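You operate a simulated robot arm through the tools that you are given. There is no shell and no other tool.

The job below is to be done with a simulated robot arm. You get a single attempt, and the scene is never put back.

JOB
Run the roller door shut, switch it off and bolt it.

It is judged by the outcome, as a careful person would: the job done as asked, and still so three seconds after it is handed in. It fails if anything else is knocked over, pushed out of place, dropped, spilled or broken.

ROBOT AND FRAMES
A 7-joint arm with a two-finger parallel gripper, fixed in place. Base frame: the origin is at the foot of the arm, x ahead of it, y to its left, z up. Readings come in m, rad, newtons and seconds.
With the tool pointing down near the work surface it reaches from about 0.42 to 0.92 m from the base axis. Its first joint turns from -2.496 to 2.496 rad. Payload 3 kg.
Tool frame: the origin (TCP) lies between the finger pads and is the grasp point; the fingertips stand 0.03 m ahead of it; z points along the fingers, y is the line along which they close. The gripper opens to 0.094 m. The fingers are 0.028 m wide and 0.01 m thick; the gripper's body (0.05 by 0.096 m) begins 0.055 m behind the TCP.
Orientation is that of the tool frame in the base frame, as a unit quaternion [w, x, y, z]. With the fingers straight down and closing along the base's y, the tool's x points along the base's -x, its y along +y and its z along -z.

CONTROLS
- The arm moves only by the tool send_rows. Its argument "increments" is one flat list of numbers, 7 for each row, row after row: the shift along the tool's x, y, z in units of 500 mm (1.0 is 500 mm), then the turn, a rotation vector about the tool's x, y, z in units of 60 degrees (1.0 is 60 degrees), then the opening, from 0 (shut) to 1 (fully open). In form: [x, y, z, rx, ry, rz, hand, x, y, z, rx, ry, rz, hand, ...]. A call has 1 to 20 rows; each row is the pose to reach, as a shift and turn from the pose commanded when the call began, along the tool's axes at that moment. A call with a number of a shift or a turn outside -1 to 1 is refused whole. Rows are played at 5 a second. More than 0.05 m and 0.15 rad between two rows, or a gripper value outside its range, and nothing of the call is played. A pose out of reach is approached as far as the arm can. The call stops where the force on the tool passes 90 N (or 10 N more than at its start, if that is more) or the arm is blocked; 0.2 s more then pass. Each finger travels about 0.072 m/s and halts on what it meets, pressing with about 31 N; the grip force reading is that of the motor and also rises with nothing between the fingers. The clock runs only during rows and for 0.2 s after the last one: add rows that repeat a pose to give the fingers time. The reply holds the time, the measured pose of the TCP, the force on the tool along the base axes, the opening and the grip force, in the units named above and with some noise, with the torque about the TCP (base axes, N m) and any sound that the robot's microphone picked up.
- Cameras (640 x 400 px; columns grow to the right, rows downward): "scene" is fixed at [0.0493, -0.6473, 1.7748]; the picture's right is [0.82, -0.58, 0.00], its down [-0.26, -0.37, -0.89] and it looks along [0.52, 0.73, -0.45] (base axes); focal length 319 px, centre (320, 200). "wrist" rides on the gripper at [0.076, 0.014, -0.102] in the tool frame; the picture's right is [-0.18, 0.98, 0.00], its down [-0.75, -0.14, -0.64] and it looks along [-0.63, -0.12, 0.77] (tool axes); focal length 243 px, centre (320, 200). There is no depth. A picture from a camera that has moved, and an enlarged one, comes with that camera's place and axes in the base frame and with its lens.
- capture(camera): a new picture of that camera. It takes no simulated time.
- enlarge(camera, box): a new picture of the part [left, top, right, bottom] of that camera's present view, enlarged. It takes no simulated time.
- finish_job(): hands the job in; it is judged then, once.

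Nothing tells you positions but the pictures and the camera data. Unless the task says otherwise, let go and move clear before handing in.

The tools are called after "Emit:" as a command line: name --argument value ..., lists and objects as JSON in quotes. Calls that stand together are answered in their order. send_rows: Moves the arm, as the interface text tells. Its arguments: {"type":"object","properties":{"increments":{"type":"array"}},"required":["increments"]} The other tools are called the same way: capture (camera) takes a picture; enlarge (camera, box) takes an enlarged picture of a part of a camera's view; finish_job () hands the job in.

At the start:

```text
time: 0.0
position: [0.4959, 0.1472, 1.3543]
ee_rot: [0.0, 0.0, 1.0, 0.0]
wrist_force: [-0.3, -0.4, -0.3]
torque: [0.0, 0.02, 0.03]
width: 0.0939
gripper_force: 0.1
```

scene: 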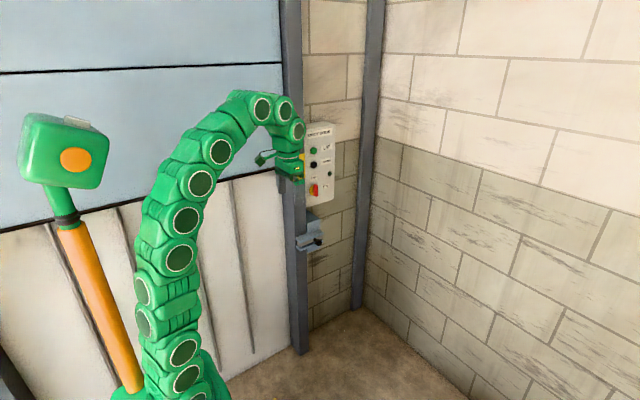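
wrist: 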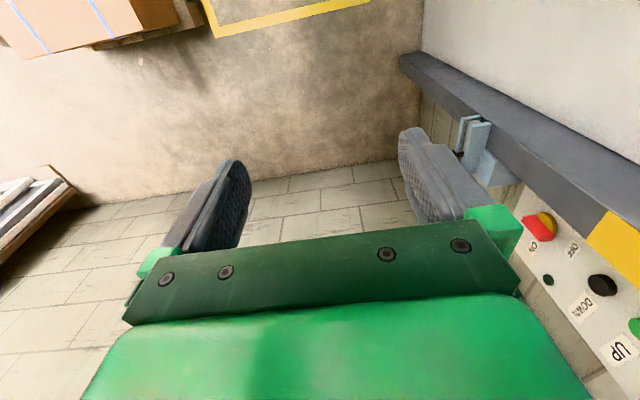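

The scene shows a control box with buttons and a rotary switch on the wall to the right of a roller door's guide rail, with a grey bolt below it. I'll take closer looks before moving.

Emit:
enlarge --camera "scene" --box '[260, 100, 360, 220]'

Emit:
enlarge --camera "scene" --box '[270, 190, 350, 270]'

Emit:
enlarge --camera "wrist" --box '[390, 40, 640, 400]'

Emit:
capture --camera "scene"

```text
3.33 times, centred on (310, 160) of scene
camera zoom: at [0.0493, -0.6473, 1.7748], right [0.82, -0.58, 0.0], down [-0.26, -0.37, -0.89], along [0.52, 0.73, -0.45], focal length 1062 px, centre (353, 333)
```

zoom: 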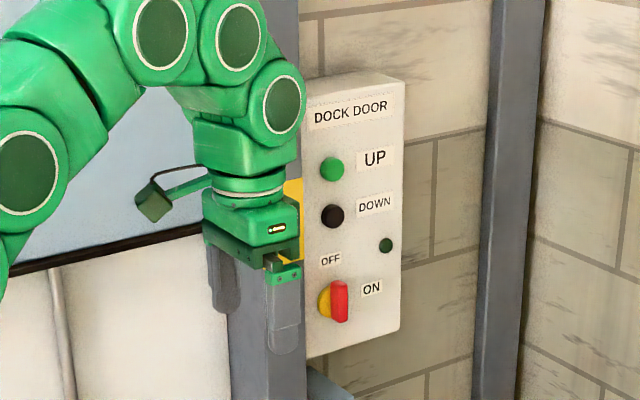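

```text
5.00 times, centred on (310, 230) of scene
camera zoom: at [0.0493, -0.6473, 1.7748], right [0.82, -0.58, 0.0], down [-0.26, -0.37, -0.89], along [0.52, 0.73, -0.45], focal length 1593 px, centre (370, 50)
```

zoom: 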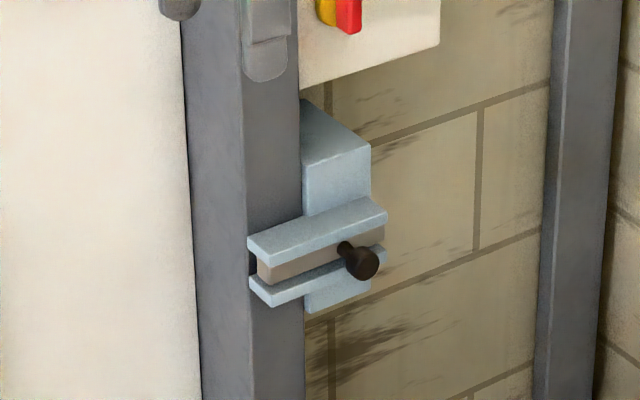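

```text
1.11 times, centred on (515, 220) of wrist
camera zoom: at [0.4182, 0.1608, 1.4571], right [0.18, 0.98, 0.0], down [0.75, -0.14, 0.64], along [0.63, -0.12, -0.77], focal length 270 px, centre (103, 178)
```

zoom: 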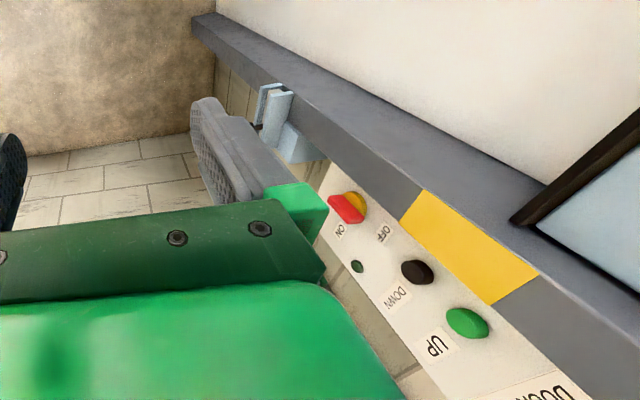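

```text
taken
```

scene: 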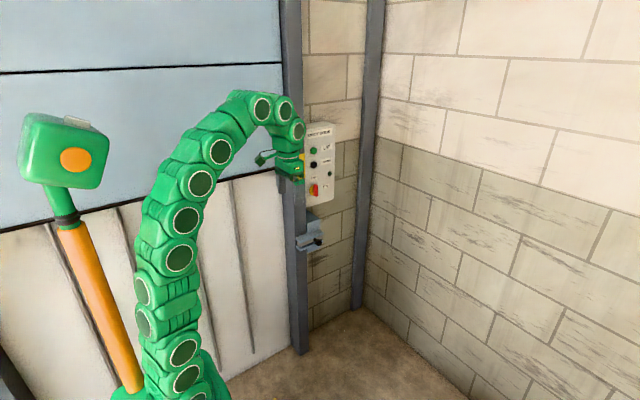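

The panel faces -y at roughly x 0.87, y 0.57. I estimate UP at z 1.31, DOWN at 1.23 and the red switch at 1.10, and the door's lower edge hangs at about z 1.2. I need to check which way the switch points and how the bolt works before touching anything.

Emit:
enlarge --camera "scene" --box '[300, 165, 335, 205]'

Emit:
enlarge --camera "wrist" --box '[500, 180, 640, 380]'

Emit:
enlarge --camera "wrist" --box '[440, 100, 520, 200]'

Emit:
enlarge --camera "scene" --box '[0, 200, 320, 400]'

Emit:
enlarge --camera "scene" --box '[290, 205, 330, 255]'

```text
10.00 times, centred on (318, 185) of scene
camera zoom: at [0.0493, -0.6473, 1.7748], right [0.82, -0.58, 0.0], down [-0.26, -0.37, -0.89], along [0.52, 0.73, -0.45], focal length 3187 px, centre (345, 350)
```

zoom: 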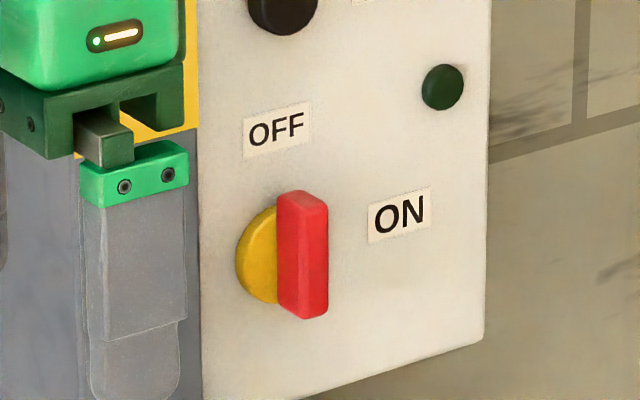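

```text
2.00 times, centred on (570, 280) of wrist
camera zoom: at [0.4182, 0.1608, 1.4571], right [0.18, 0.98, 0.0], down [0.75, -0.14, 0.64], along [0.63, -0.12, -0.77], focal length 485 px, centre (-180, 40)
```

zoom: 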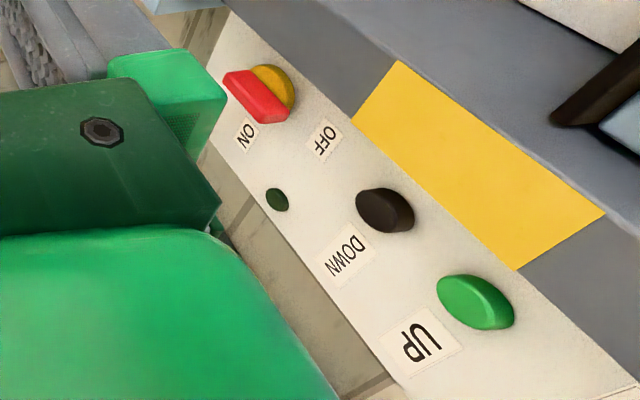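

```text
4.00 times, centred on (480, 150) of wrist
camera zoom: at [0.4182, 0.1608, 1.4571], right [0.18, 0.98, 0.0], down [0.75, -0.14, 0.64], along [0.63, -0.12, -0.77], focal length 970 px, centre (-320, 400)
```

zoom: 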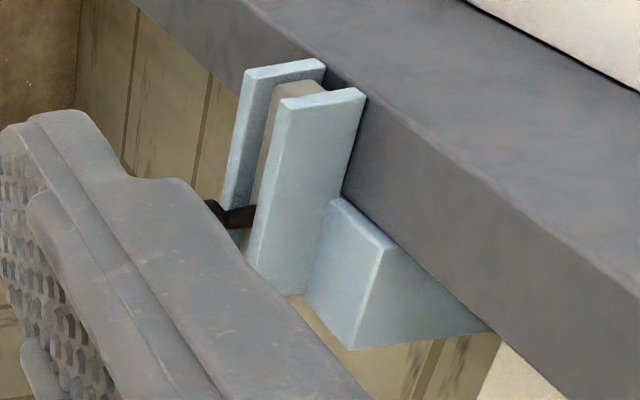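

```text
2.00 times, centred on (160, 300) of scene
camera zoom: at [0.0493, -0.6473, 1.7748], right [0.82, -0.58, 0.0], down [-0.26, -0.37, -0.89], along [0.52, 0.73, -0.45], focal length 637 px, centre (640, 0)
```

zoom: 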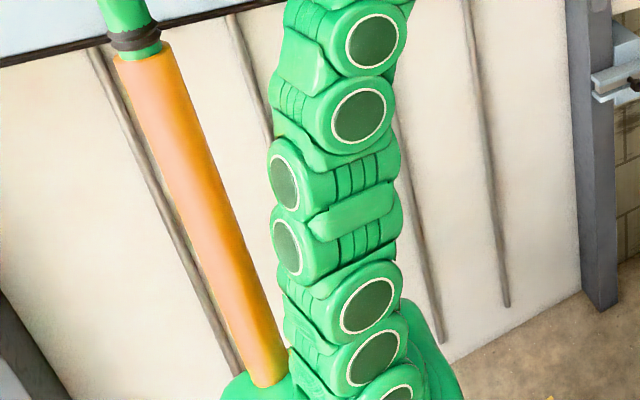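

```text
8.00 times, centred on (310, 230) of scene
camera zoom: at [0.0493, -0.6473, 1.7748], right [0.82, -0.58, 0.0], down [-0.26, -0.37, -0.89], along [0.52, 0.73, -0.45], focal length 2549 px, centre (400, -40)
```

zoom: 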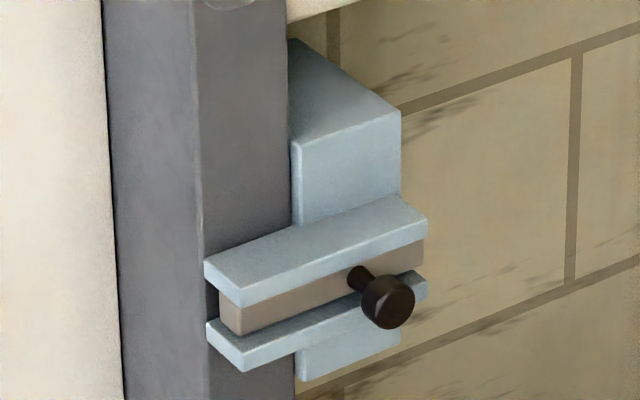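

The red bar stands vertical. OFF is directly above it, ON is to its right and the lamp is dark, so it may be OFF already. I'll turn the tool from pointing down to pointing at the wall (+y) so the wrist camera can look at the panel and bolt.

Emit:
send_rows --increments '[0, 0, 0, -0.125, 0, 0, 1, 0, 0, 0, -0.25, 0, 0, 1, 0, 0, 0, -0.375, 0, 0, 1, 0, 0, 0, -0.5, 0, 0, 1, 0, 0, 0, -0.625, 0, 0, 1, 0, 0, 0, -0.75, 0, 0, 1]'

```text
time: 1.4
position: [0.496, 0.1462, 1.3544]
ee_rot: [0.0, -0.001, 0.923, 0.384]
wrist_force: [1.0, -0.4, 1.0]
torque: [0.02, -0.03, -0.02]
width: 0.0938
gripper_force: 0.0
```

The first half of the turn went cleanly. I'll finish it now.

Emit:
send_rows --increments '[0, 0, 0, -0.125, 0, 0, 1, 0, 0, 0, -0.25, 0, 0, 1, 0, 0, 0, -0.375, 0, 0, 1, 0, 0, 0, -0.5, 0, 0, 1, 0, 0, 0, -0.625, 0, 0, 1, 0, 0, 0, -0.75, 0, 0, 1, 0, 0, 0, -0.75, 0, 0, 1]'

Emit:
capture --camera "wrist"

Emit:
capture --camera "scene"

```text
time: 3.0
position: [0.4962, 0.1467, 1.3545]
ee_rot: [0.001, -0.001, 0.707, 0.707]
wrist_force: [-0.8, -0.2, -0.1]
torque: [0.0, 0.0, 0.0]
width: 0.0941
gripper_force: 0.0
```

```text
taken
camera wrist: at [0.418, 0.044, 1.3686], right [0.18, 0.0, 0.98], down [0.75, -0.64, -0.14], along [0.63, 0.77, -0.12], focal length 243 px, centre (320, 200)
```

wrist: 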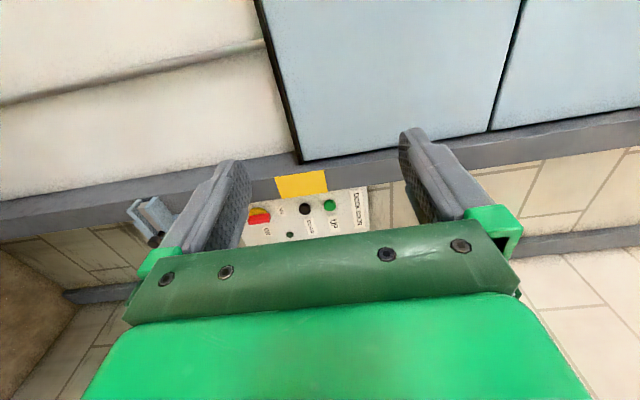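

```text
taken
```

scene: 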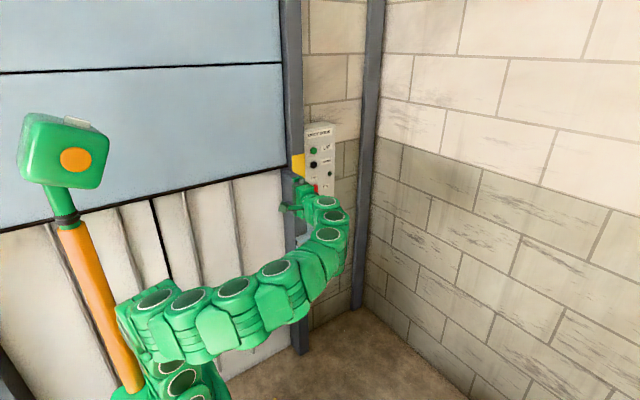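

The camera now faces the panel, with picture-right being up. I'll zoom in on the panel, the bolt and the door edge.

Emit:
enlarge --camera "wrist" --box '[235, 160, 385, 260]'

Emit:
enlarge --camera "wrist" --box '[110, 180, 190, 260]'

Emit:
enlarge --camera "wrist" --box '[0, 0, 400, 240]'

```text
4.00 times, centred on (310, 210) of wrist
camera zoom: at [0.418, 0.044, 1.3686], right [0.18, 0.0, 0.98], down [0.75, -0.64, -0.14], along [0.63, 0.77, -0.12], focal length 970 px, centre (360, 160)
```

zoom: 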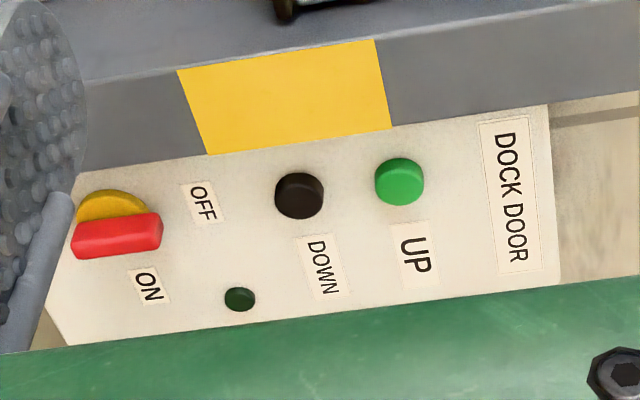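

```text
5.00 times, centred on (150, 220) of wrist
camera zoom: at [0.418, 0.044, 1.3686], right [0.18, 0.0, 0.98], down [0.75, -0.64, -0.14], along [0.63, 0.77, -0.12], focal length 1213 px, centre (1170, 100)
```

zoom: 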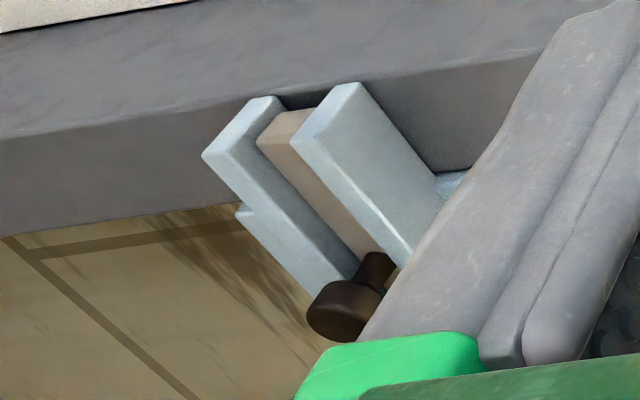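

```text
1.60 times, centred on (200, 120) of wrist
camera zoom: at [0.418, 0.044, 1.3686], right [0.18, 0.0, 0.98], down [0.75, -0.64, -0.14], along [0.63, 0.77, -0.12], focal length 388 px, centre (512, 328)
```

zoom: 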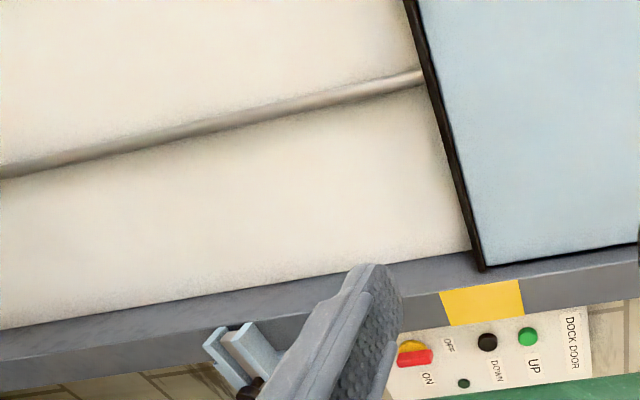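

The handle points to OFF and the lamp is dark. The bolt slides between two pale blue bars at about z 0.82, with a knob sticking out towards me. I'll look closely at the door's bottom corner for a keeper, and at the rail.

Emit:
enlarge --camera "wrist" --box '[270, 120, 350, 190]'

Emit:
enlarge --camera "wrist" --box '[130, 190, 180, 250]'

Emit:
enlarge --camera "scene" --box '[0, 180, 150, 260]'

```text
5.71 times, centred on (310, 155) of wrist
camera zoom: at [0.418, 0.044, 1.3686], right [0.18, 0.0, 0.98], down [0.75, -0.64, -0.14], along [0.63, 0.77, -0.12], focal length 1386 px, centre (377, 457)
```

zoom: 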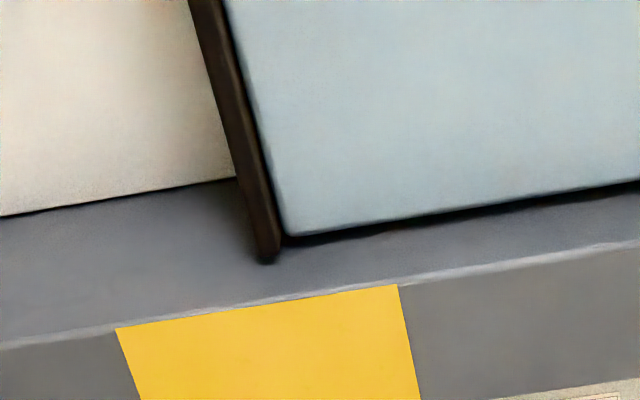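

```text
6.67 times, centred on (155, 220) of wrist
camera zoom: at [0.418, 0.044, 1.3686], right [0.18, 0.0, 0.98], down [0.75, -0.64, -0.14], along [0.63, 0.77, -0.12], focal length 1618 px, centre (1420, 67)
```

zoom: 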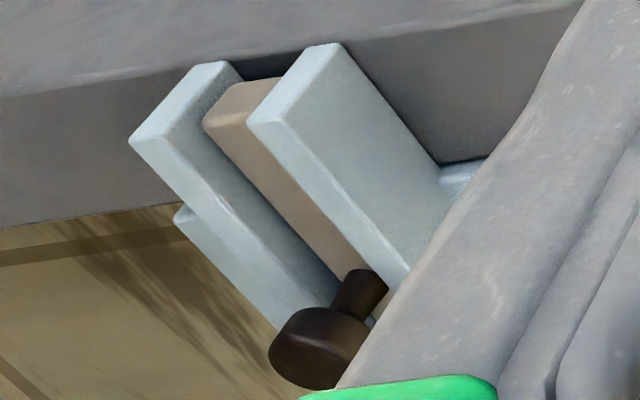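

```text
4.27 times, centred on (75, 220) of scene
camera zoom: at [0.0493, -0.6473, 1.7748], right [0.82, -0.58, 0.0], down [-0.26, -0.37, -0.89], along [0.52, 0.73, -0.45], focal length 1360 px, centre (1365, 115)
```

zoom: 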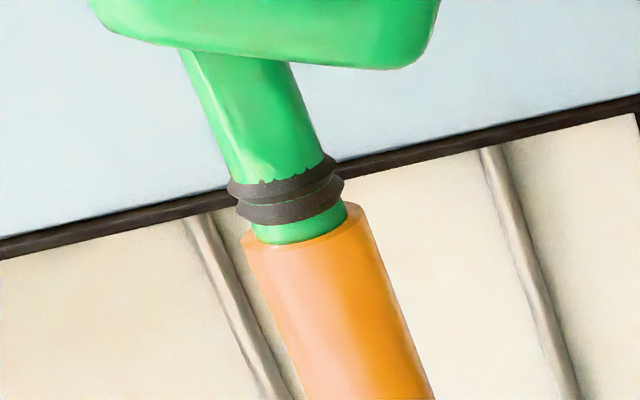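

The switch axis is near x 0.88, y 0.56, z 1.10. I'll move nearer, staying about 0.2 m clear of the panel, to get sharper measurements.

Emit:
send_rows --increments '[-0.0568, -0.0468, 0.0426, 0, 0, 0, 1, -0.1136, -0.0936, 0.0852, 0, 0, 0, 1, -0.1704, -0.1404, 0.1278, 0, 0, 0, 1, -0.2272, -0.1872, 0.1704, 0, 0, 0, 1, -0.284, -0.234, 0.213, 0, 0, 0, 1, -0.3408, -0.2808, 0.2556, 0, 0, 0, 1, -0.3976, -0.3276, 0.2982, 0, 0, 0, 1, -0.4544, -0.3744, 0.3408, 0, 0, 0, 1, -0.5112, -0.4212, 0.3834, 0, 0, 0, 1, -0.568, -0.468, 0.426, 0, 0, 0, 1, -0.568, -0.468, 0.426, 0, 0, 0, 1]'

Emit:
capture --camera "wrist"

Emit:
capture --camera "scene"

```text
time: 5.4
position: [0.7818, 0.3597, 1.1216]
ee_rot: [0.0, 0.0, 0.706, 0.708]
wrist_force: [0.3, 0.0, 0.7]
torque: [-0.01, -0.01, 0.01]
width: 0.0943
gripper_force: 0.0
```

```text
taken
camera wrist: at [0.7032, 0.257, 1.1352], right [0.18, 0.0, 0.98], down [0.75, -0.64, -0.14], along [0.63, 0.77, -0.12], focal length 243 px, centre (320, 200)
```

wrist: 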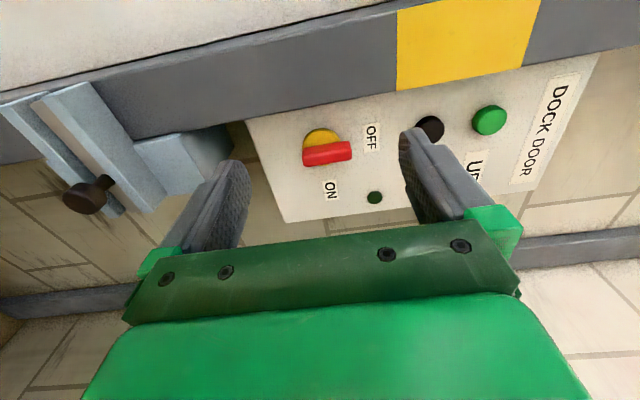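

```text
taken
```

scene: 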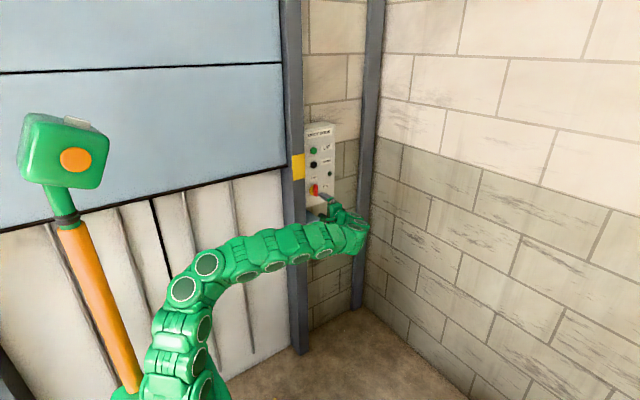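

The move was clean and the view is good. I'll zoom in on the switch, the buttons and the bolt to measure them.

Emit:
enlarge --camera "wrist" --box '[240, 90, 400, 230]'

Emit:
enlarge --camera "wrist" --box '[390, 50, 600, 200]'

Emit:
enlarge --camera "wrist" --box '[0, 60, 240, 230]'

```text
2.86 times, centred on (320, 160) of wrist
camera zoom: at [0.7032, 0.257, 1.1352], right [0.18, 0.0, 0.98], down [0.75, -0.64, -0.14], along [0.63, 0.77, -0.12], focal length 693 px, centre (320, 314)
```

zoom: 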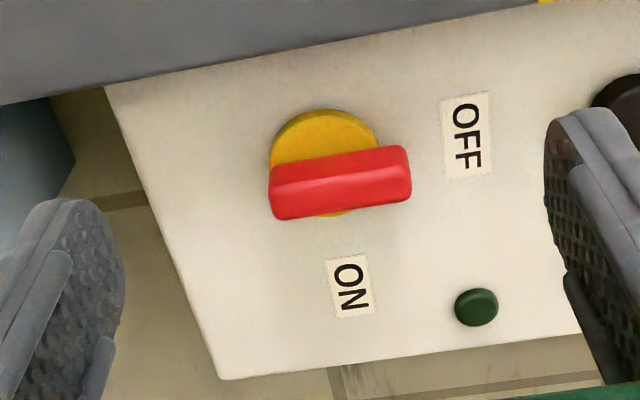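

```text
2.67 times, centred on (495, 125) of wrist
camera zoom: at [0.7032, 0.257, 1.1352], right [0.18, 0.0, 0.98], down [0.75, -0.64, -0.14], along [0.63, 0.77, -0.12], focal length 647 px, centre (-147, 400)
```

zoom: 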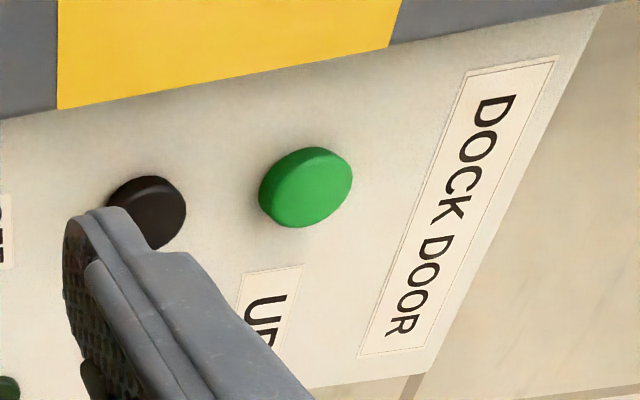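

```text
2.35 times, centred on (120, 145) of wrist
camera zoom: at [0.7032, 0.257, 1.1352], right [0.18, 0.0, 0.98], down [0.75, -0.64, -0.14], along [0.63, 0.77, -0.12], focal length 571 px, centre (791, 329)
```

zoom: 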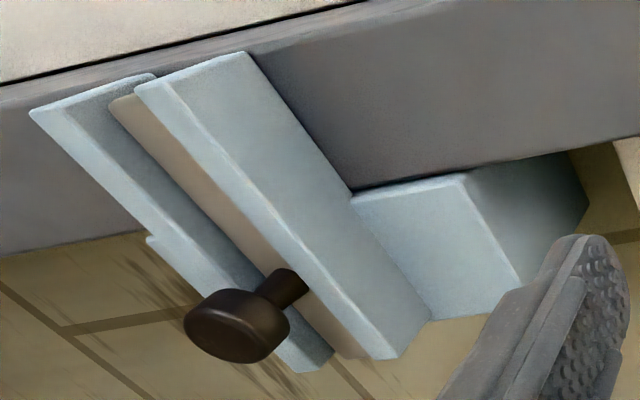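

The two wrist views agree. The panel face is near y 0.547, UP is at (0.852, 0.541, 1.314) and DOWN is at (0.852, 0.541, 1.245). The switch bar is centred near (0.852, 0.52, 1.115), and the rail front face is at y 0.524 with its edge at x 0.79. Next I'll roll the hand so the fingers close sideways onto the vertical switch bar.

Emit:
send_rows --increments '[0, 0, 0, 0, 0, -0.125, 0.8, 0, 0, 0, 0, 0, -0.25, 0.6, 0, 0, 0, 0, 0, -0.375, 0.55, 0, 0, 0, 0, 0, -0.5, 0.55, 0, 0, 0, 0, 0, -0.625, 0.55, 0, 0, 0, 0, 0, -0.75, 0.55, 0, 0, 0, 0, 0, -0.75, 0.55]'

```text
time: 7.0
position: [0.7819, 0.3588, 1.1212]
ee_rot: [0.272, -0.27, 0.653, 0.653]
wrist_force: [-0.1, 0.9, -0.5]
torque: [0.01, -0.02, -0.02]
width: 0.0515
gripper_force: 0.1
```

The roll works here. I'll finish it and then look again.

Emit:
send_rows --increments '[0, 0, 0, 0, 0, -0.125, 0.55, 0, 0, 0, 0, 0, -0.25, 0.55, 0, 0, 0, 0, 0, -0.375, 0.55, 0, 0, 0, 0, 0, -0.5, 0.55, 0, 0, 0, 0, 0, -0.625, 0.55, 0, 0, 0, 0, 0, -0.75, 0.55, 0, 0, 0, 0, 0, -0.75, 0.55]'

Emit:
capture --camera "wrist"

```text
time: 8.6
position: [0.7789, 0.3602, 1.1211]
ee_rot: [0.501, -0.5, 0.5, 0.499]
wrist_force: [-0.1, -0.5, 0.1]
torque: [-0.01, 0.0, -0.01]
width: 0.0516
gripper_force: 0.0
```

```text
taken
camera wrist: at [0.7639, 0.2572, 1.0447], right [-0.98, 0.0, 0.18], down [0.14, -0.64, 0.75], along [0.12, 0.77, 0.63], focal length 243 px, centre (320, 200)
```

wrist: 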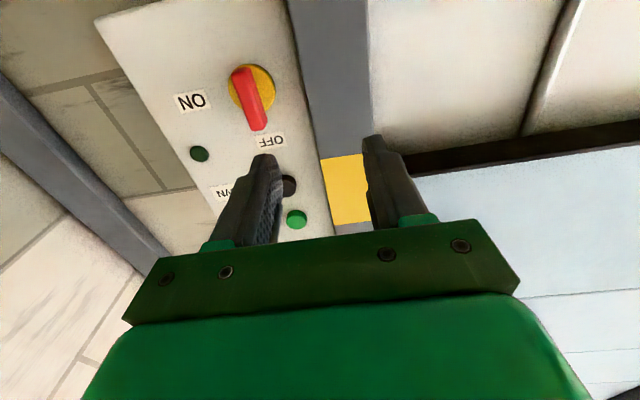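

The hand is rolled and the camera now looks up at the switch from below. I'll zoom in on the handle to measure it from this third viewpoint.

Emit:
enlarge --camera "wrist" --box '[180, 40, 340, 150]'

Emit:
enlarge --camera "wrist" --box '[220, 140, 420, 240]'

```text
3.64 times, centred on (260, 95) of wrist
camera zoom: at [0.7639, 0.2572, 1.0447], right [-0.98, 0.0, 0.18], down [0.14, -0.64, 0.75], along [0.12, 0.77, 0.63], focal length 882 px, centre (538, 582)
```

zoom: 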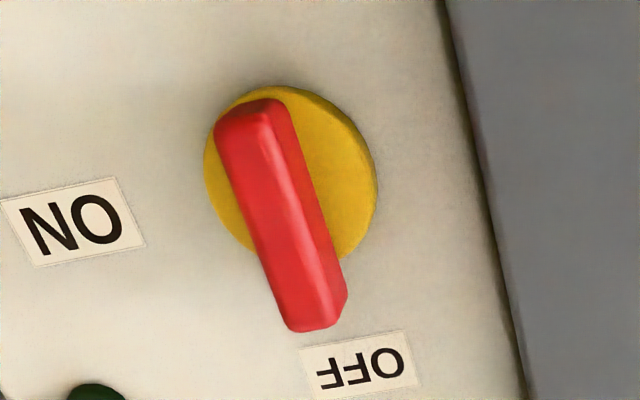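

```text
3.20 times, centred on (320, 190) of wrist
camera zoom: at [0.7639, 0.2572, 1.0447], right [-0.98, 0.0, 0.18], down [0.14, -0.64, 0.75], along [0.12, 0.77, 0.63], focal length 776 px, centre (320, 232)
```

zoom: 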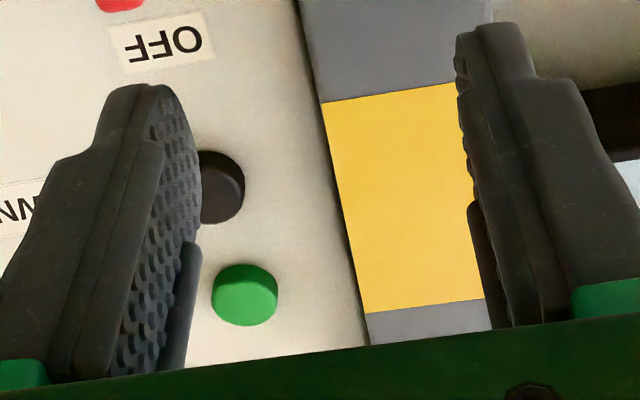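

The handle's front face is centred at about (0.856, 0.524, 1.117) and its pivot is near (0.853, 1.109). The bar is longer towards OFF, so the switch is definitely OFF. I'll line the open fingers up in front of it at y 0.44.

Emit:
send_rows --increments '[0.0054, -0.0378, 0.0405, 0, 0, 0, 0.55, 0.0108, -0.0755, 0.081, 0, 0, 0, 0.55, 0.0162, -0.1133, 0.1215, 0, 0, 0, 0.55, 0.0216, -0.152, 0.162, 0, 0, 0, 0.55, 0.0216, -0.152, 0.162, 0, 0, 0, 0.55]'

Emit:
capture --camera "wrist"

```text
time: 9.8
position: [0.8571, 0.441, 1.1095]
ee_rot: [0.5, -0.5, 0.5, 0.5]
wrist_force: [-0.3, -0.4, -0.8]
torque: [0.01, 0.0, 0.03]
width: 0.0519
gripper_force: 0.0
```

```text
taken
camera wrist: at [0.8406, 0.338, 1.0328], right [-0.98, 0.0, 0.18], down [0.14, -0.64, 0.75], along [0.12, 0.77, 0.63], focal length 243 px, centre (320, 200)
```

wrist: 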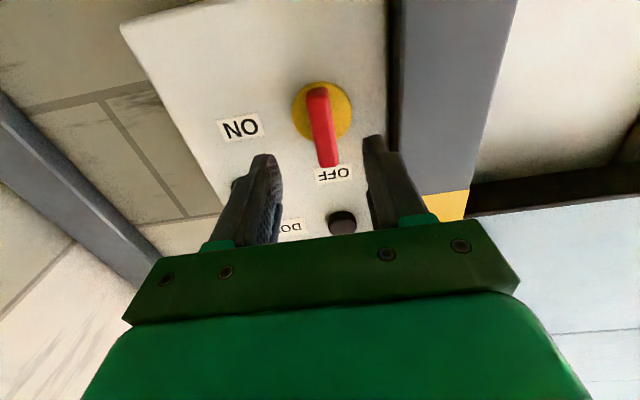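

The fingers straddle the bar. I'll zoom in to check the centring before advancing.

Emit:
enlarge --camera "wrist" --box '[240, 60, 400, 200]'

Emit:
enlarge --camera "scene" --box '[290, 120, 370, 230]'

```text
2.86 times, centred on (320, 130) of wrist
camera zoom: at [0.8406, 0.338, 1.0328], right [-0.98, 0.0, 0.18], down [0.14, -0.64, 0.75], along [0.12, 0.77, 0.63], focal length 693 px, centre (320, 400)
```

zoom: 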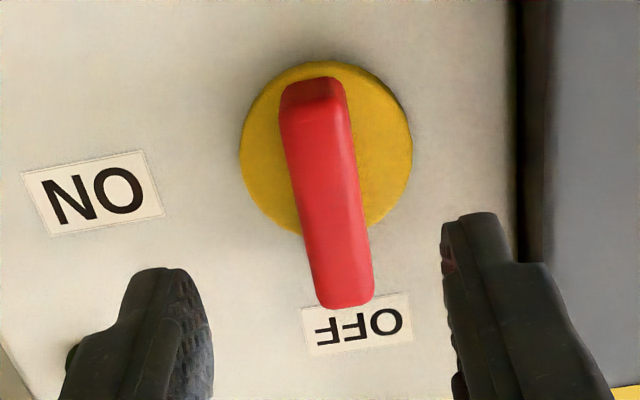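

```text
3.64 times, centred on (330, 175) of scene
camera zoom: at [0.0493, -0.6473, 1.7748], right [0.82, -0.58, 0.0], down [-0.26, -0.37, -0.89], along [0.52, 0.73, -0.45], focal length 1159 px, centre (284, 291)
```

zoom: 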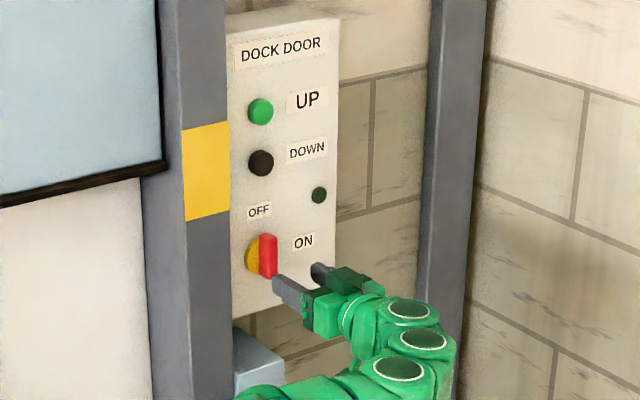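

The bar is centred between the fingers to within a couple of millimetres. I'll advance 66 mm so the tips flank the bar, stopping short of the disc.

Emit:
send_rows --increments '[0, 0.001, 0.033, 0, 0, 0, 0.55, 0, 0.002, 0.066, 0, 0, 0, 0.55, 0, 0.002, 0.1, 0, 0, 0, 0.55, 0, 0.002, 0.132, 0, 0, 0, 0.55, 0, 0.002, 0.132, 0, 0, 0, 0.55]'

Emit:
capture --camera "wrist"

```text
time: 11.0
position: [0.8558, 0.507, 1.1107]
ee_rot: [-0.5, 0.5, -0.5, -0.5]
wrist_force: [-0.6, 0.2, -0.3]
torque: [0.03, 0.0, -0.01]
width: 0.0519
gripper_force: 0.1
```

```text
taken
camera wrist: at [0.8396, 0.4042, 1.0341], right [-0.98, 0.0, 0.18], down [0.14, -0.64, 0.75], along [0.12, 0.77, 0.63], focal length 243 px, centre (320, 200)
```

wrist: 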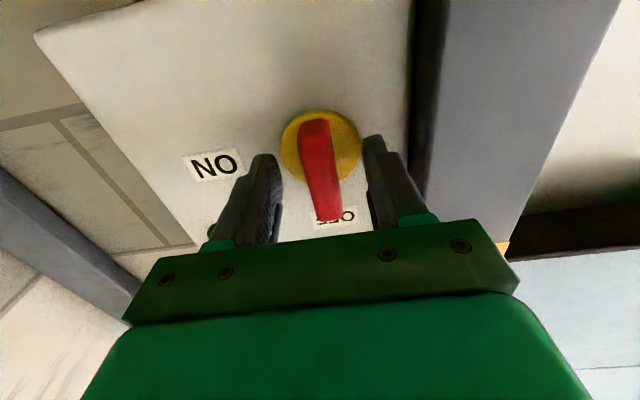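

There's no contact, and the tips flank the bar near y 0.536. I'll close on it now.

Emit:
send_rows --increments '[0, 0, 0, 0, 0, 0, 0.3, 0, 0, 0, 0, 0, 0, 0.1, 0, 0, 0, 0, 0, 0, 0, 0, 0, 0, 0, 0, 0, 0, 0, 0, 0, 0, 0, 0, 0]'

Emit:
capture --camera "wrist"

```text
time: 12.2
position: [0.8554, 0.5059, 1.1102]
ee_rot: [0.5, -0.5, 0.5, 0.501]
wrist_force: [-17.5, -9.7, -1.8]
torque: [-0.26, -0.01, 0.38]
width: 0.0179
gripper_force: 44.9
```

```text
taken
camera wrist: at [0.8392, 0.4042, 1.0339], right [-0.98, 0.0, 0.18], down [0.14, -0.64, 0.75], along [0.12, 0.77, 0.63], focal length 243 px, centre (320, 200)
```

wrist: 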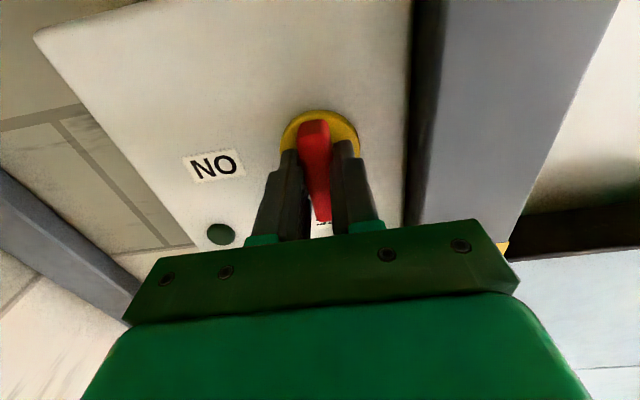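

The bar is gripped at 18 mm width, with a slight side load showing it sits 1–2 mm towards -x. I'll correct for that and turn clockwise (about +y) towards ON.

Emit:
send_rows --increments '[0.003, 0.004, 0, 0, 0, 0, 0, 0.004, 0.004, 0, 0, 0, 0.125, 0, 0.004, 0.004, 0, 0, 0, 0.25, 0, 0.004, 0.004, 0, 0, 0, 0.375, 0, 0.004, 0.004, 0, 0, 0, 0.5, 0, 0.004, 0.004, 0, 0, 0, 0.625, 0, 0.004, 0.004, 0, 0, 0, 0.75, 0]'

Emit:
capture --camera "wrist"

Emit:
enlarge --camera "scene" --box '[290, 120, 370, 230]'

```text
time: 13.8
position: [0.8534, 0.5052, 1.1095]
ee_rot: [0.27, -0.269, 0.653, 0.654]
wrist_force: [9.2, -13.7, 14.3]
torque: [0.68, 0.0, -0.46]
width: 0.0178
gripper_force: 45.3
```

```text
taken
camera wrist: at [0.7878, 0.4027, 1.0648], right [-0.56, 0.0, 0.83], down [0.63, -0.64, 0.43], along [0.53, 0.77, 0.36], focal length 243 px, centre (320, 200)
```

wrist: 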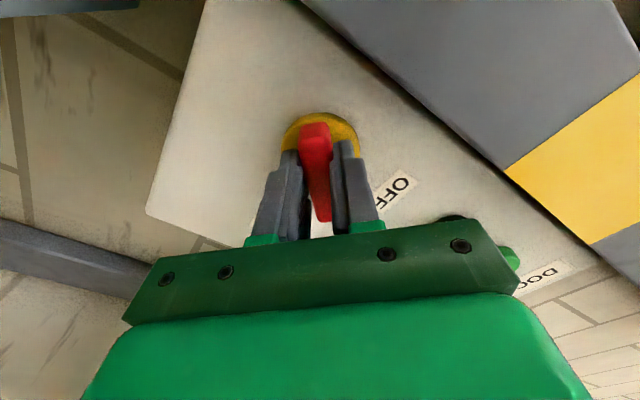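

```text
3.64 times, centred on (330, 175) of scene
camera zoom: at [0.0493, -0.6473, 1.7748], right [0.82, -0.58, 0.0], down [-0.26, -0.37, -0.89], along [0.52, 0.73, -0.45], focal length 1159 px, centre (284, 291)
```

zoom: 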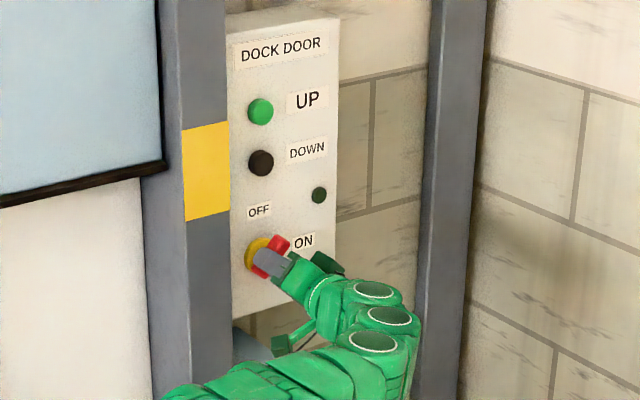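

It's halfway there and the handle is following smoothly. I'll trim a little for the side load and finish the turn to ON.

Emit:
send_rows --increments '[-0.002, 0, 0, 0, 0, 0.125, 0, -0.003, 0, 0, 0, 0, 0.25, 0, -0.003, 0, 0, 0, 0, 0.375, 0, -0.003, 0, 0, 0, 0, 0.5, 0, -0.003, 0, 0, 0, 0, 0.625, 0, -0.003, 0, 0, 0, 0, 0.75, 0, -0.003, 0, 0, 0, 0, 0.75, 0]'

Emit:
capture --camera "wrist"

Emit:
enlarge --camera "scene" --box '[290, 120, 370, 230]'

```text
time: 15.4
position: [0.8548, 0.5066, 1.1098]
ee_rot: [-0.001, 0.001, 0.706, 0.708]
wrist_force: [-14.5, -17.7, 9.4]
torque: [0.01, -0.05, 1.05]
width: 0.0177
gripper_force: 45.3
heard: click
```

```text
taken
camera wrist: at [0.7762, 0.404, 1.1241], right [0.18, 0.0, 0.98], down [0.75, -0.64, -0.14], along [0.63, 0.77, -0.12], focal length 243 px, centre (320, 200)
```

wrist: 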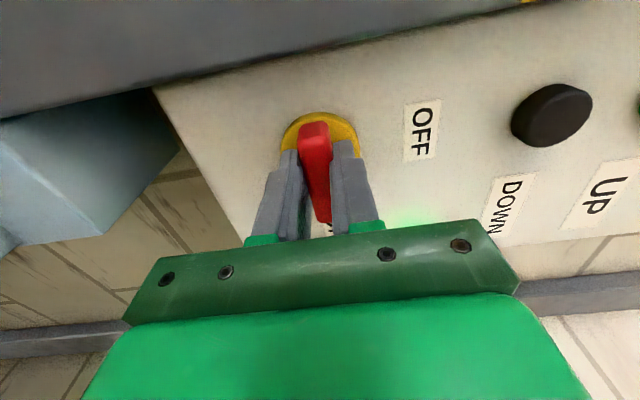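

```text
3.64 times, centred on (330, 175) of scene
camera zoom: at [0.0493, -0.6473, 1.7748], right [0.82, -0.58, 0.0], down [-0.26, -0.37, -0.89], along [0.52, 0.73, -0.45], focal length 1159 px, centre (284, 291)
```

zoom: 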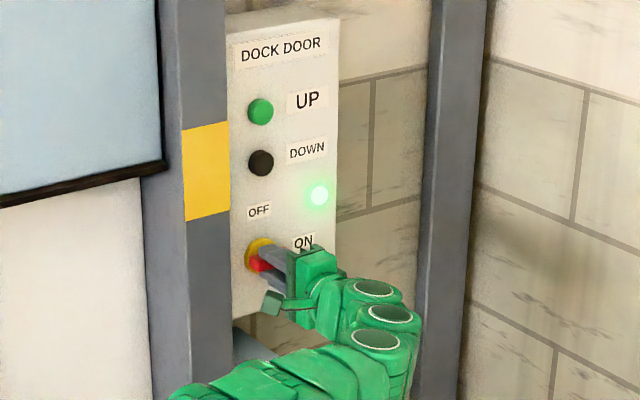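

A click sounded and the lamp is lit, so power is ON. I'll release the handle, back off and line up closed fingertips in front of DOWN.

Emit:
send_rows --increments '[0, 0, 0, 0, 0, 0, 0.3, 0, 0, 0, 0, 0, 0, 0.55, 0, 0, 0, 0, 0, 0, 0.55, 0, 0, -0.08, 0, 0, 0, 0.55, 0, 0, -0.15, 0, 0, 0, 0.55, 0, 0.07, -0.15, 0, 0, 0, 0.3, 0, 0.14, -0.15, 0, 0, 0, 0, 0, 0.21, -0.15, 0, 0, 0, 0, 0, 0.271, -0.15, 0, 0, 0, 0, 0, 0.271, -0.15, 0, 0, 0, 0, 0, 0.271, -0.15, 0, 0, 0, 0]'

Emit:
capture --camera "wrist"

Emit:
enlarge --camera "scene" --box '[280, 110, 380, 240]'

```text
time: 17.8
position: [0.854, 0.4327, 1.2446]
ee_rot: [0.0, 0.0, 0.707, 0.707]
wrist_force: [-0.5, -0.8, -0.4]
torque: [-0.01, 0.01, 0.01]
width: 0.0
gripper_force: 31.4
```

```text
taken
camera wrist: at [0.7761, 0.3299, 1.2589], right [0.18, 0.0, 0.98], down [0.75, -0.64, -0.14], along [0.63, 0.77, -0.12], focal length 243 px, centre (320, 200)
```

wrist: 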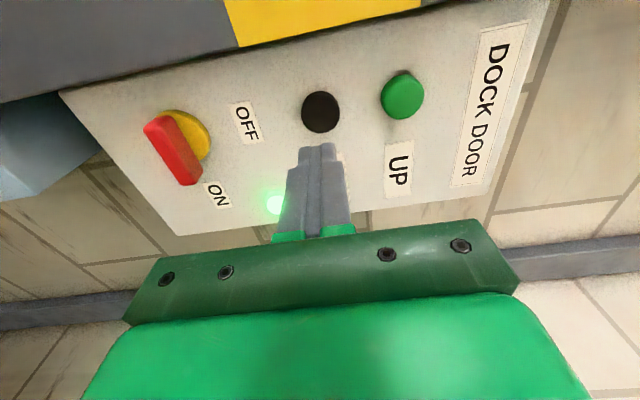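

```text
3.08 times, centred on (330, 175) of scene
camera zoom: at [0.0493, -0.6473, 1.7748], right [0.82, -0.58, 0.0], down [-0.26, -0.37, -0.89], along [0.52, 0.73, -0.45], focal length 980 px, centre (289, 277)
```

zoom: 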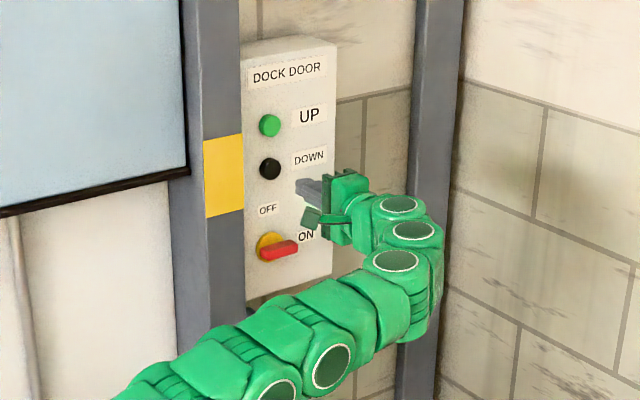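

The handle points to ON, the lamp is green and the fingertips are aligned with DOWN. Before running the door I can't see the whole threshold. I'll back away and turn the camera to check nothing stands under the door.

Emit:
send_rows --increments '[0.0587, 0.0175, -0.047, 0, 0, 0, 0, 0.1173, 0.035, -0.094, 0, 0, 0, 0, 0.176, 0.0525, -0.141, 0, 0, 0, 0, 0.2347, 0.07, -0.188, 0, 0, 0, 0, 0.2933, 0.0875, -0.235, 0.0721, 0.0721, -0.0721, 0, 0.352, 0.105, -0.282, 0.1443, 0.1443, -0.1443, 0, 0.4107, 0.1225, -0.329, 0.2164, 0.2164, -0.2164, 0, 0.4693, 0.14, -0.376, 0.2885, 0.2885, -0.2885, 0, 0.528, 0.1575, -0.423, 0.3606, 0.3606, -0.3606, 0, 0.5867, 0.175, -0.47, 0.4328, 0.4328, -0.4328, 0, 0.6453, 0.1925, -0.517, 0.5049, 0.5049, -0.5049, 0, 0.704, 0.21, -0.564, 0.577, 0.577, -0.577, 0, 0.704, 0.21, -0.564, 0.577, 0.577, -0.577, 0]'

Emit:
capture --camera "wrist"

Emit:
capture --camera "scene"

```text
time: 20.6
position: [0.5092, 0.1482, 1.3334]
ee_rot: [0.001, -0.408, 0.816, 0.409]
wrist_force: [-0.3, -0.5, 0.8]
torque: [-0.02, 0.02, 0.02]
width: 0.0001
gripper_force: 31.0
out of reach, approached as far as the arm can: row 12, 13
```

```text
taken
camera wrist: at [0.4814, 0.0341, 1.3863], right [-0.53, 0.45, 0.72], down [0.81, 0.03, 0.59], along [0.24, 0.89, -0.38], focal length 243 px, centre (320, 200)
```

wrist: 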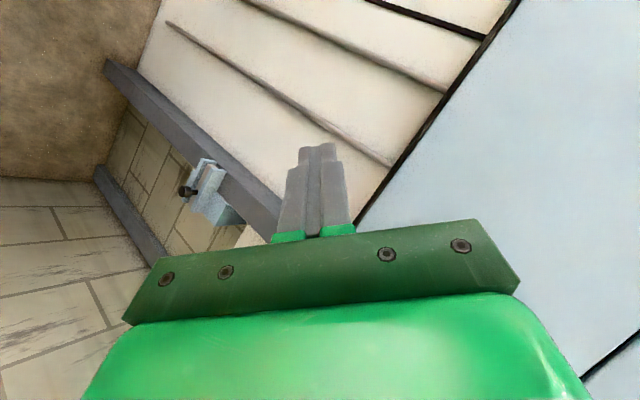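

```text
taken
```

scene: 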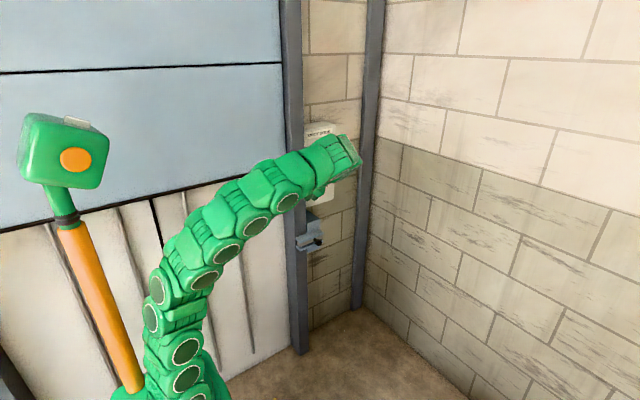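

The right half of the threshold is clear, but this odd pose is near the arm's limits. I'll go back to the tool-down orientation and yaw the camera towards the door from there.

Emit:
send_rows --increments '[0, 0, 0, 0.0924, 0, 0.0923, 0, 0, 0, 0, 0.1849, 0, 0.1847, 0, 0, 0, 0, 0.2773, 0, 0.277, 0, 0, 0, 0, 0.3698, 0, 0.3693, 0, 0, 0, 0, 0.4622, 0, 0.4617, 0, 0, 0, 0, 0.5547, 0, 0.554, 0, 0, 0, 0, 0.6471, 0, 0.6463, 0, 0, 0, 0, 0.7396, 0, 0.7387, 0, 0, 0, 0, 0.832, 0, 0.831, 0, 0, 0, 0, 0.832, 0, 0.831, 0]'

Emit:
capture --camera "wrist"

```text
time: 22.8
position: [0.5086, 0.1486, 1.3349]
ee_rot: [0.0, 0.001, 1.0, -0.001]
wrist_force: [0.3, -0.8, -0.2]
torque: [-0.01, 0.04, 0.01]
width: 0.0001
gripper_force: 30.8
```

```text
taken
camera wrist: at [0.4313, 0.1623, 1.437], right [0.19, 0.98, 0.0], down [0.75, -0.14, 0.64], along [0.63, -0.12, -0.77], focal length 243 px, centre (320, 200)
```

wrist: 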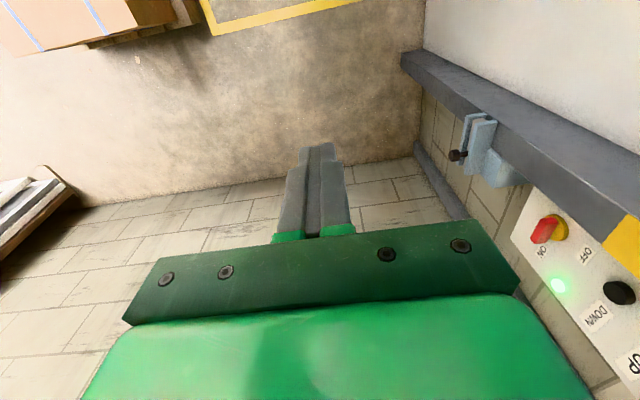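

I'm back in the tool-down orientation. Now I'll yaw the hand so the camera swings towards the door opening.

Emit:
send_rows --increments '[0, 0, 0, 0, 0, -0.125, 0, 0, 0, 0, 0, 0, -0.25, 0, 0, 0, 0, 0, 0, -0.375, 0, 0, 0, 0, 0, 0, -0.5, 0, 0, 0, 0, 0, 0, -0.625, 0, 0, 0, 0, 0, 0, -0.75, 0, 0, 0, 0, 0, 0, -0.875, 0, 0, 0, 0, 0, 0, -1.0, 0, 0, 0, 0, 0, 0, -1.0, 0]'

Emit:
capture --camera "wrist"

```text
time: 24.8
position: [0.5106, 0.149, 1.3344]
ee_rot: [0.0, -0.5, 0.866, 0.0]
wrist_force: [-0.7, -0.2, 0.0]
torque: [-0.01, -0.02, 0.02]
width: 0.0
gripper_force: 31.1
```

```text
taken
camera wrist: at [0.4572, 0.0889, 1.437], right [-0.76, 0.65, 0.0], down [0.5, 0.58, 0.64], along [0.42, 0.49, -0.77], focal length 243 px, centre (320, 200)
```

wrist: 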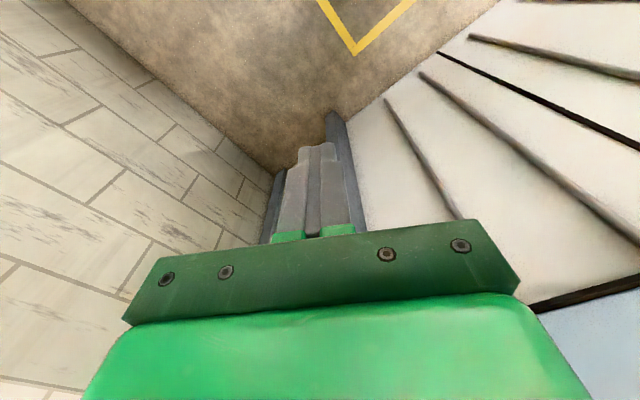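

The right part of the threshold is clear, with floor markings only. I'll yaw a little more to see the left part.

Emit:
send_rows --increments '[0, 0, 0, 0, 0, -0.125, 0, 0, 0, 0, 0, 0, -0.25, 0, 0, 0, 0, 0, 0, -0.375, 0, 0, 0, 0, 0, 0, -0.5, 0, 0, 0, 0, 0, 0, -0.625, 0, 0, 0, 0, 0, 0, -0.625, 0]'

Emit:
capture --camera "wrist"

```text
time: 26.2
position: [0.5086, 0.1483, 1.3344]
ee_rot: [0.0, 0.752, -0.659, 0.0]
wrist_force: [-0.2, -0.4, 0.4]
torque: [0.01, -0.01, -0.01]
width: 0.0
gripper_force: 30.5
```

```text
taken
camera wrist: at [0.5033, 0.0706, 1.4372], right [-1.0, 0.05, 0.0], down [0.04, 0.77, 0.64], along [0.03, 0.64, -0.77], focal length 243 px, centre (320, 200)
```

wrist: 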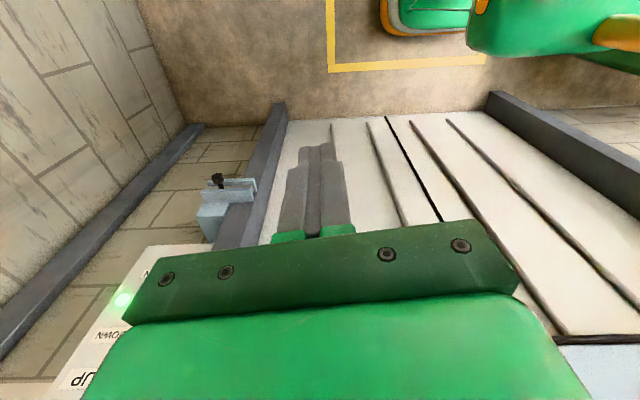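

The whole threshold between both rails is clear, so it's safe to run the door down. I'll retrace the same turns back to the panel.

Emit:
send_rows --increments '[0, 0, 0, 0, 0, 0.125, 0, 0, 0, 0, 0, 0, 0.25, 0, 0, 0, 0, 0, 0, 0.375, 0, 0, 0, 0, 0, 0, 0.5, 0, 0, 0, 0, 0, 0, 0.625, 0, 0, 0, 0, 0, 0, 0.75, 0, 0, 0, 0, 0, 0, 0.875, 0, 0, 0, 0, 0, 0, 1.0, 0]'

Emit:
send_rows --increments '[0, 0, 0, 0, 0, 0.125, 0, 0, 0, 0, 0, 0, 0.25, 0, 0, 0, 0, 0, 0, 0.375, 0, 0, 0, 0, 0, 0, 0.5, 0, 0, 0, 0, 0, 0, 0.625, 0, 0, 0, 0, 0, 0, 0.625, 0]'

Emit:
send_rows --increments '[0, 0, 0, -0.125, 0, 0, 0, 0, 0, 0, -0.25, 0, 0, 0, 0, 0, 0, -0.375, 0, 0, 0, 0, 0, 0, -0.5, 0, 0, 0, 0, 0, 0, -0.625, 0, 0, 0, 0, 0, 0, -0.75, 0, 0, 0]'

Emit:
send_rows --increments '[0, 0, 0, -0.125, 0, 0, 0, 0, 0, 0, -0.25, 0, 0, 0, 0, 0, 0, -0.375, 0, 0, 0, 0, 0, 0, -0.5, 0, 0, 0, 0, 0, 0, -0.625, 0, 0, 0, 0, 0, 0, -0.75, 0, 0, 0, 0, 0, 0, -0.75, 0, 0, 0]'

Emit:
capture --camera "wrist"

```text
time: 28.0
position: [0.5083, 0.1488, 1.3353]
ee_rot: [0.0, -0.32, 0.947, 0.0]
wrist_force: [0.5, -0.3, -0.1]
torque: [0.0, 0.03, -0.02]
width: 0.0
gripper_force: 30.9
```

```text
time: 29.4
position: [0.5091, 0.1477, 1.3338]
ee_rot: [0.001, 0.0, 1.0, 0.0]
wrist_force: [-0.1, -0.4, -1.0]
torque: [-0.01, 0.02, -0.04]
width: 0.0001
gripper_force: 30.7
```

```text
time: 30.8
position: [0.5087, 0.1465, 1.334]
ee_rot: [0.0, 0.001, 0.924, 0.383]
wrist_force: [-0.4, -0.1, 0.1]
torque: [0.01, 0.01, 0.0]
width: 0.0
gripper_force: 31.1
```

```text
time: 32.4
position: [0.509, 0.1483, 1.335]
ee_rot: [0.001, 0.0, 0.707, 0.707]
wrist_force: [-0.1, 1.0, 0.3]
torque: [0.02, 0.02, 0.0]
width: 0.0
gripper_force: 31.5
```

```text
taken
camera wrist: at [0.4306, 0.0456, 1.3493], right [0.18, 0.0, 0.98], down [0.75, -0.64, -0.14], along [0.63, 0.77, -0.12], focal length 243 px, centre (320, 200)
```

wrist: 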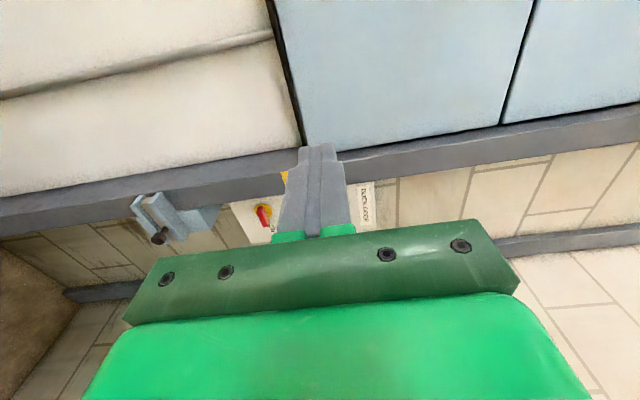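

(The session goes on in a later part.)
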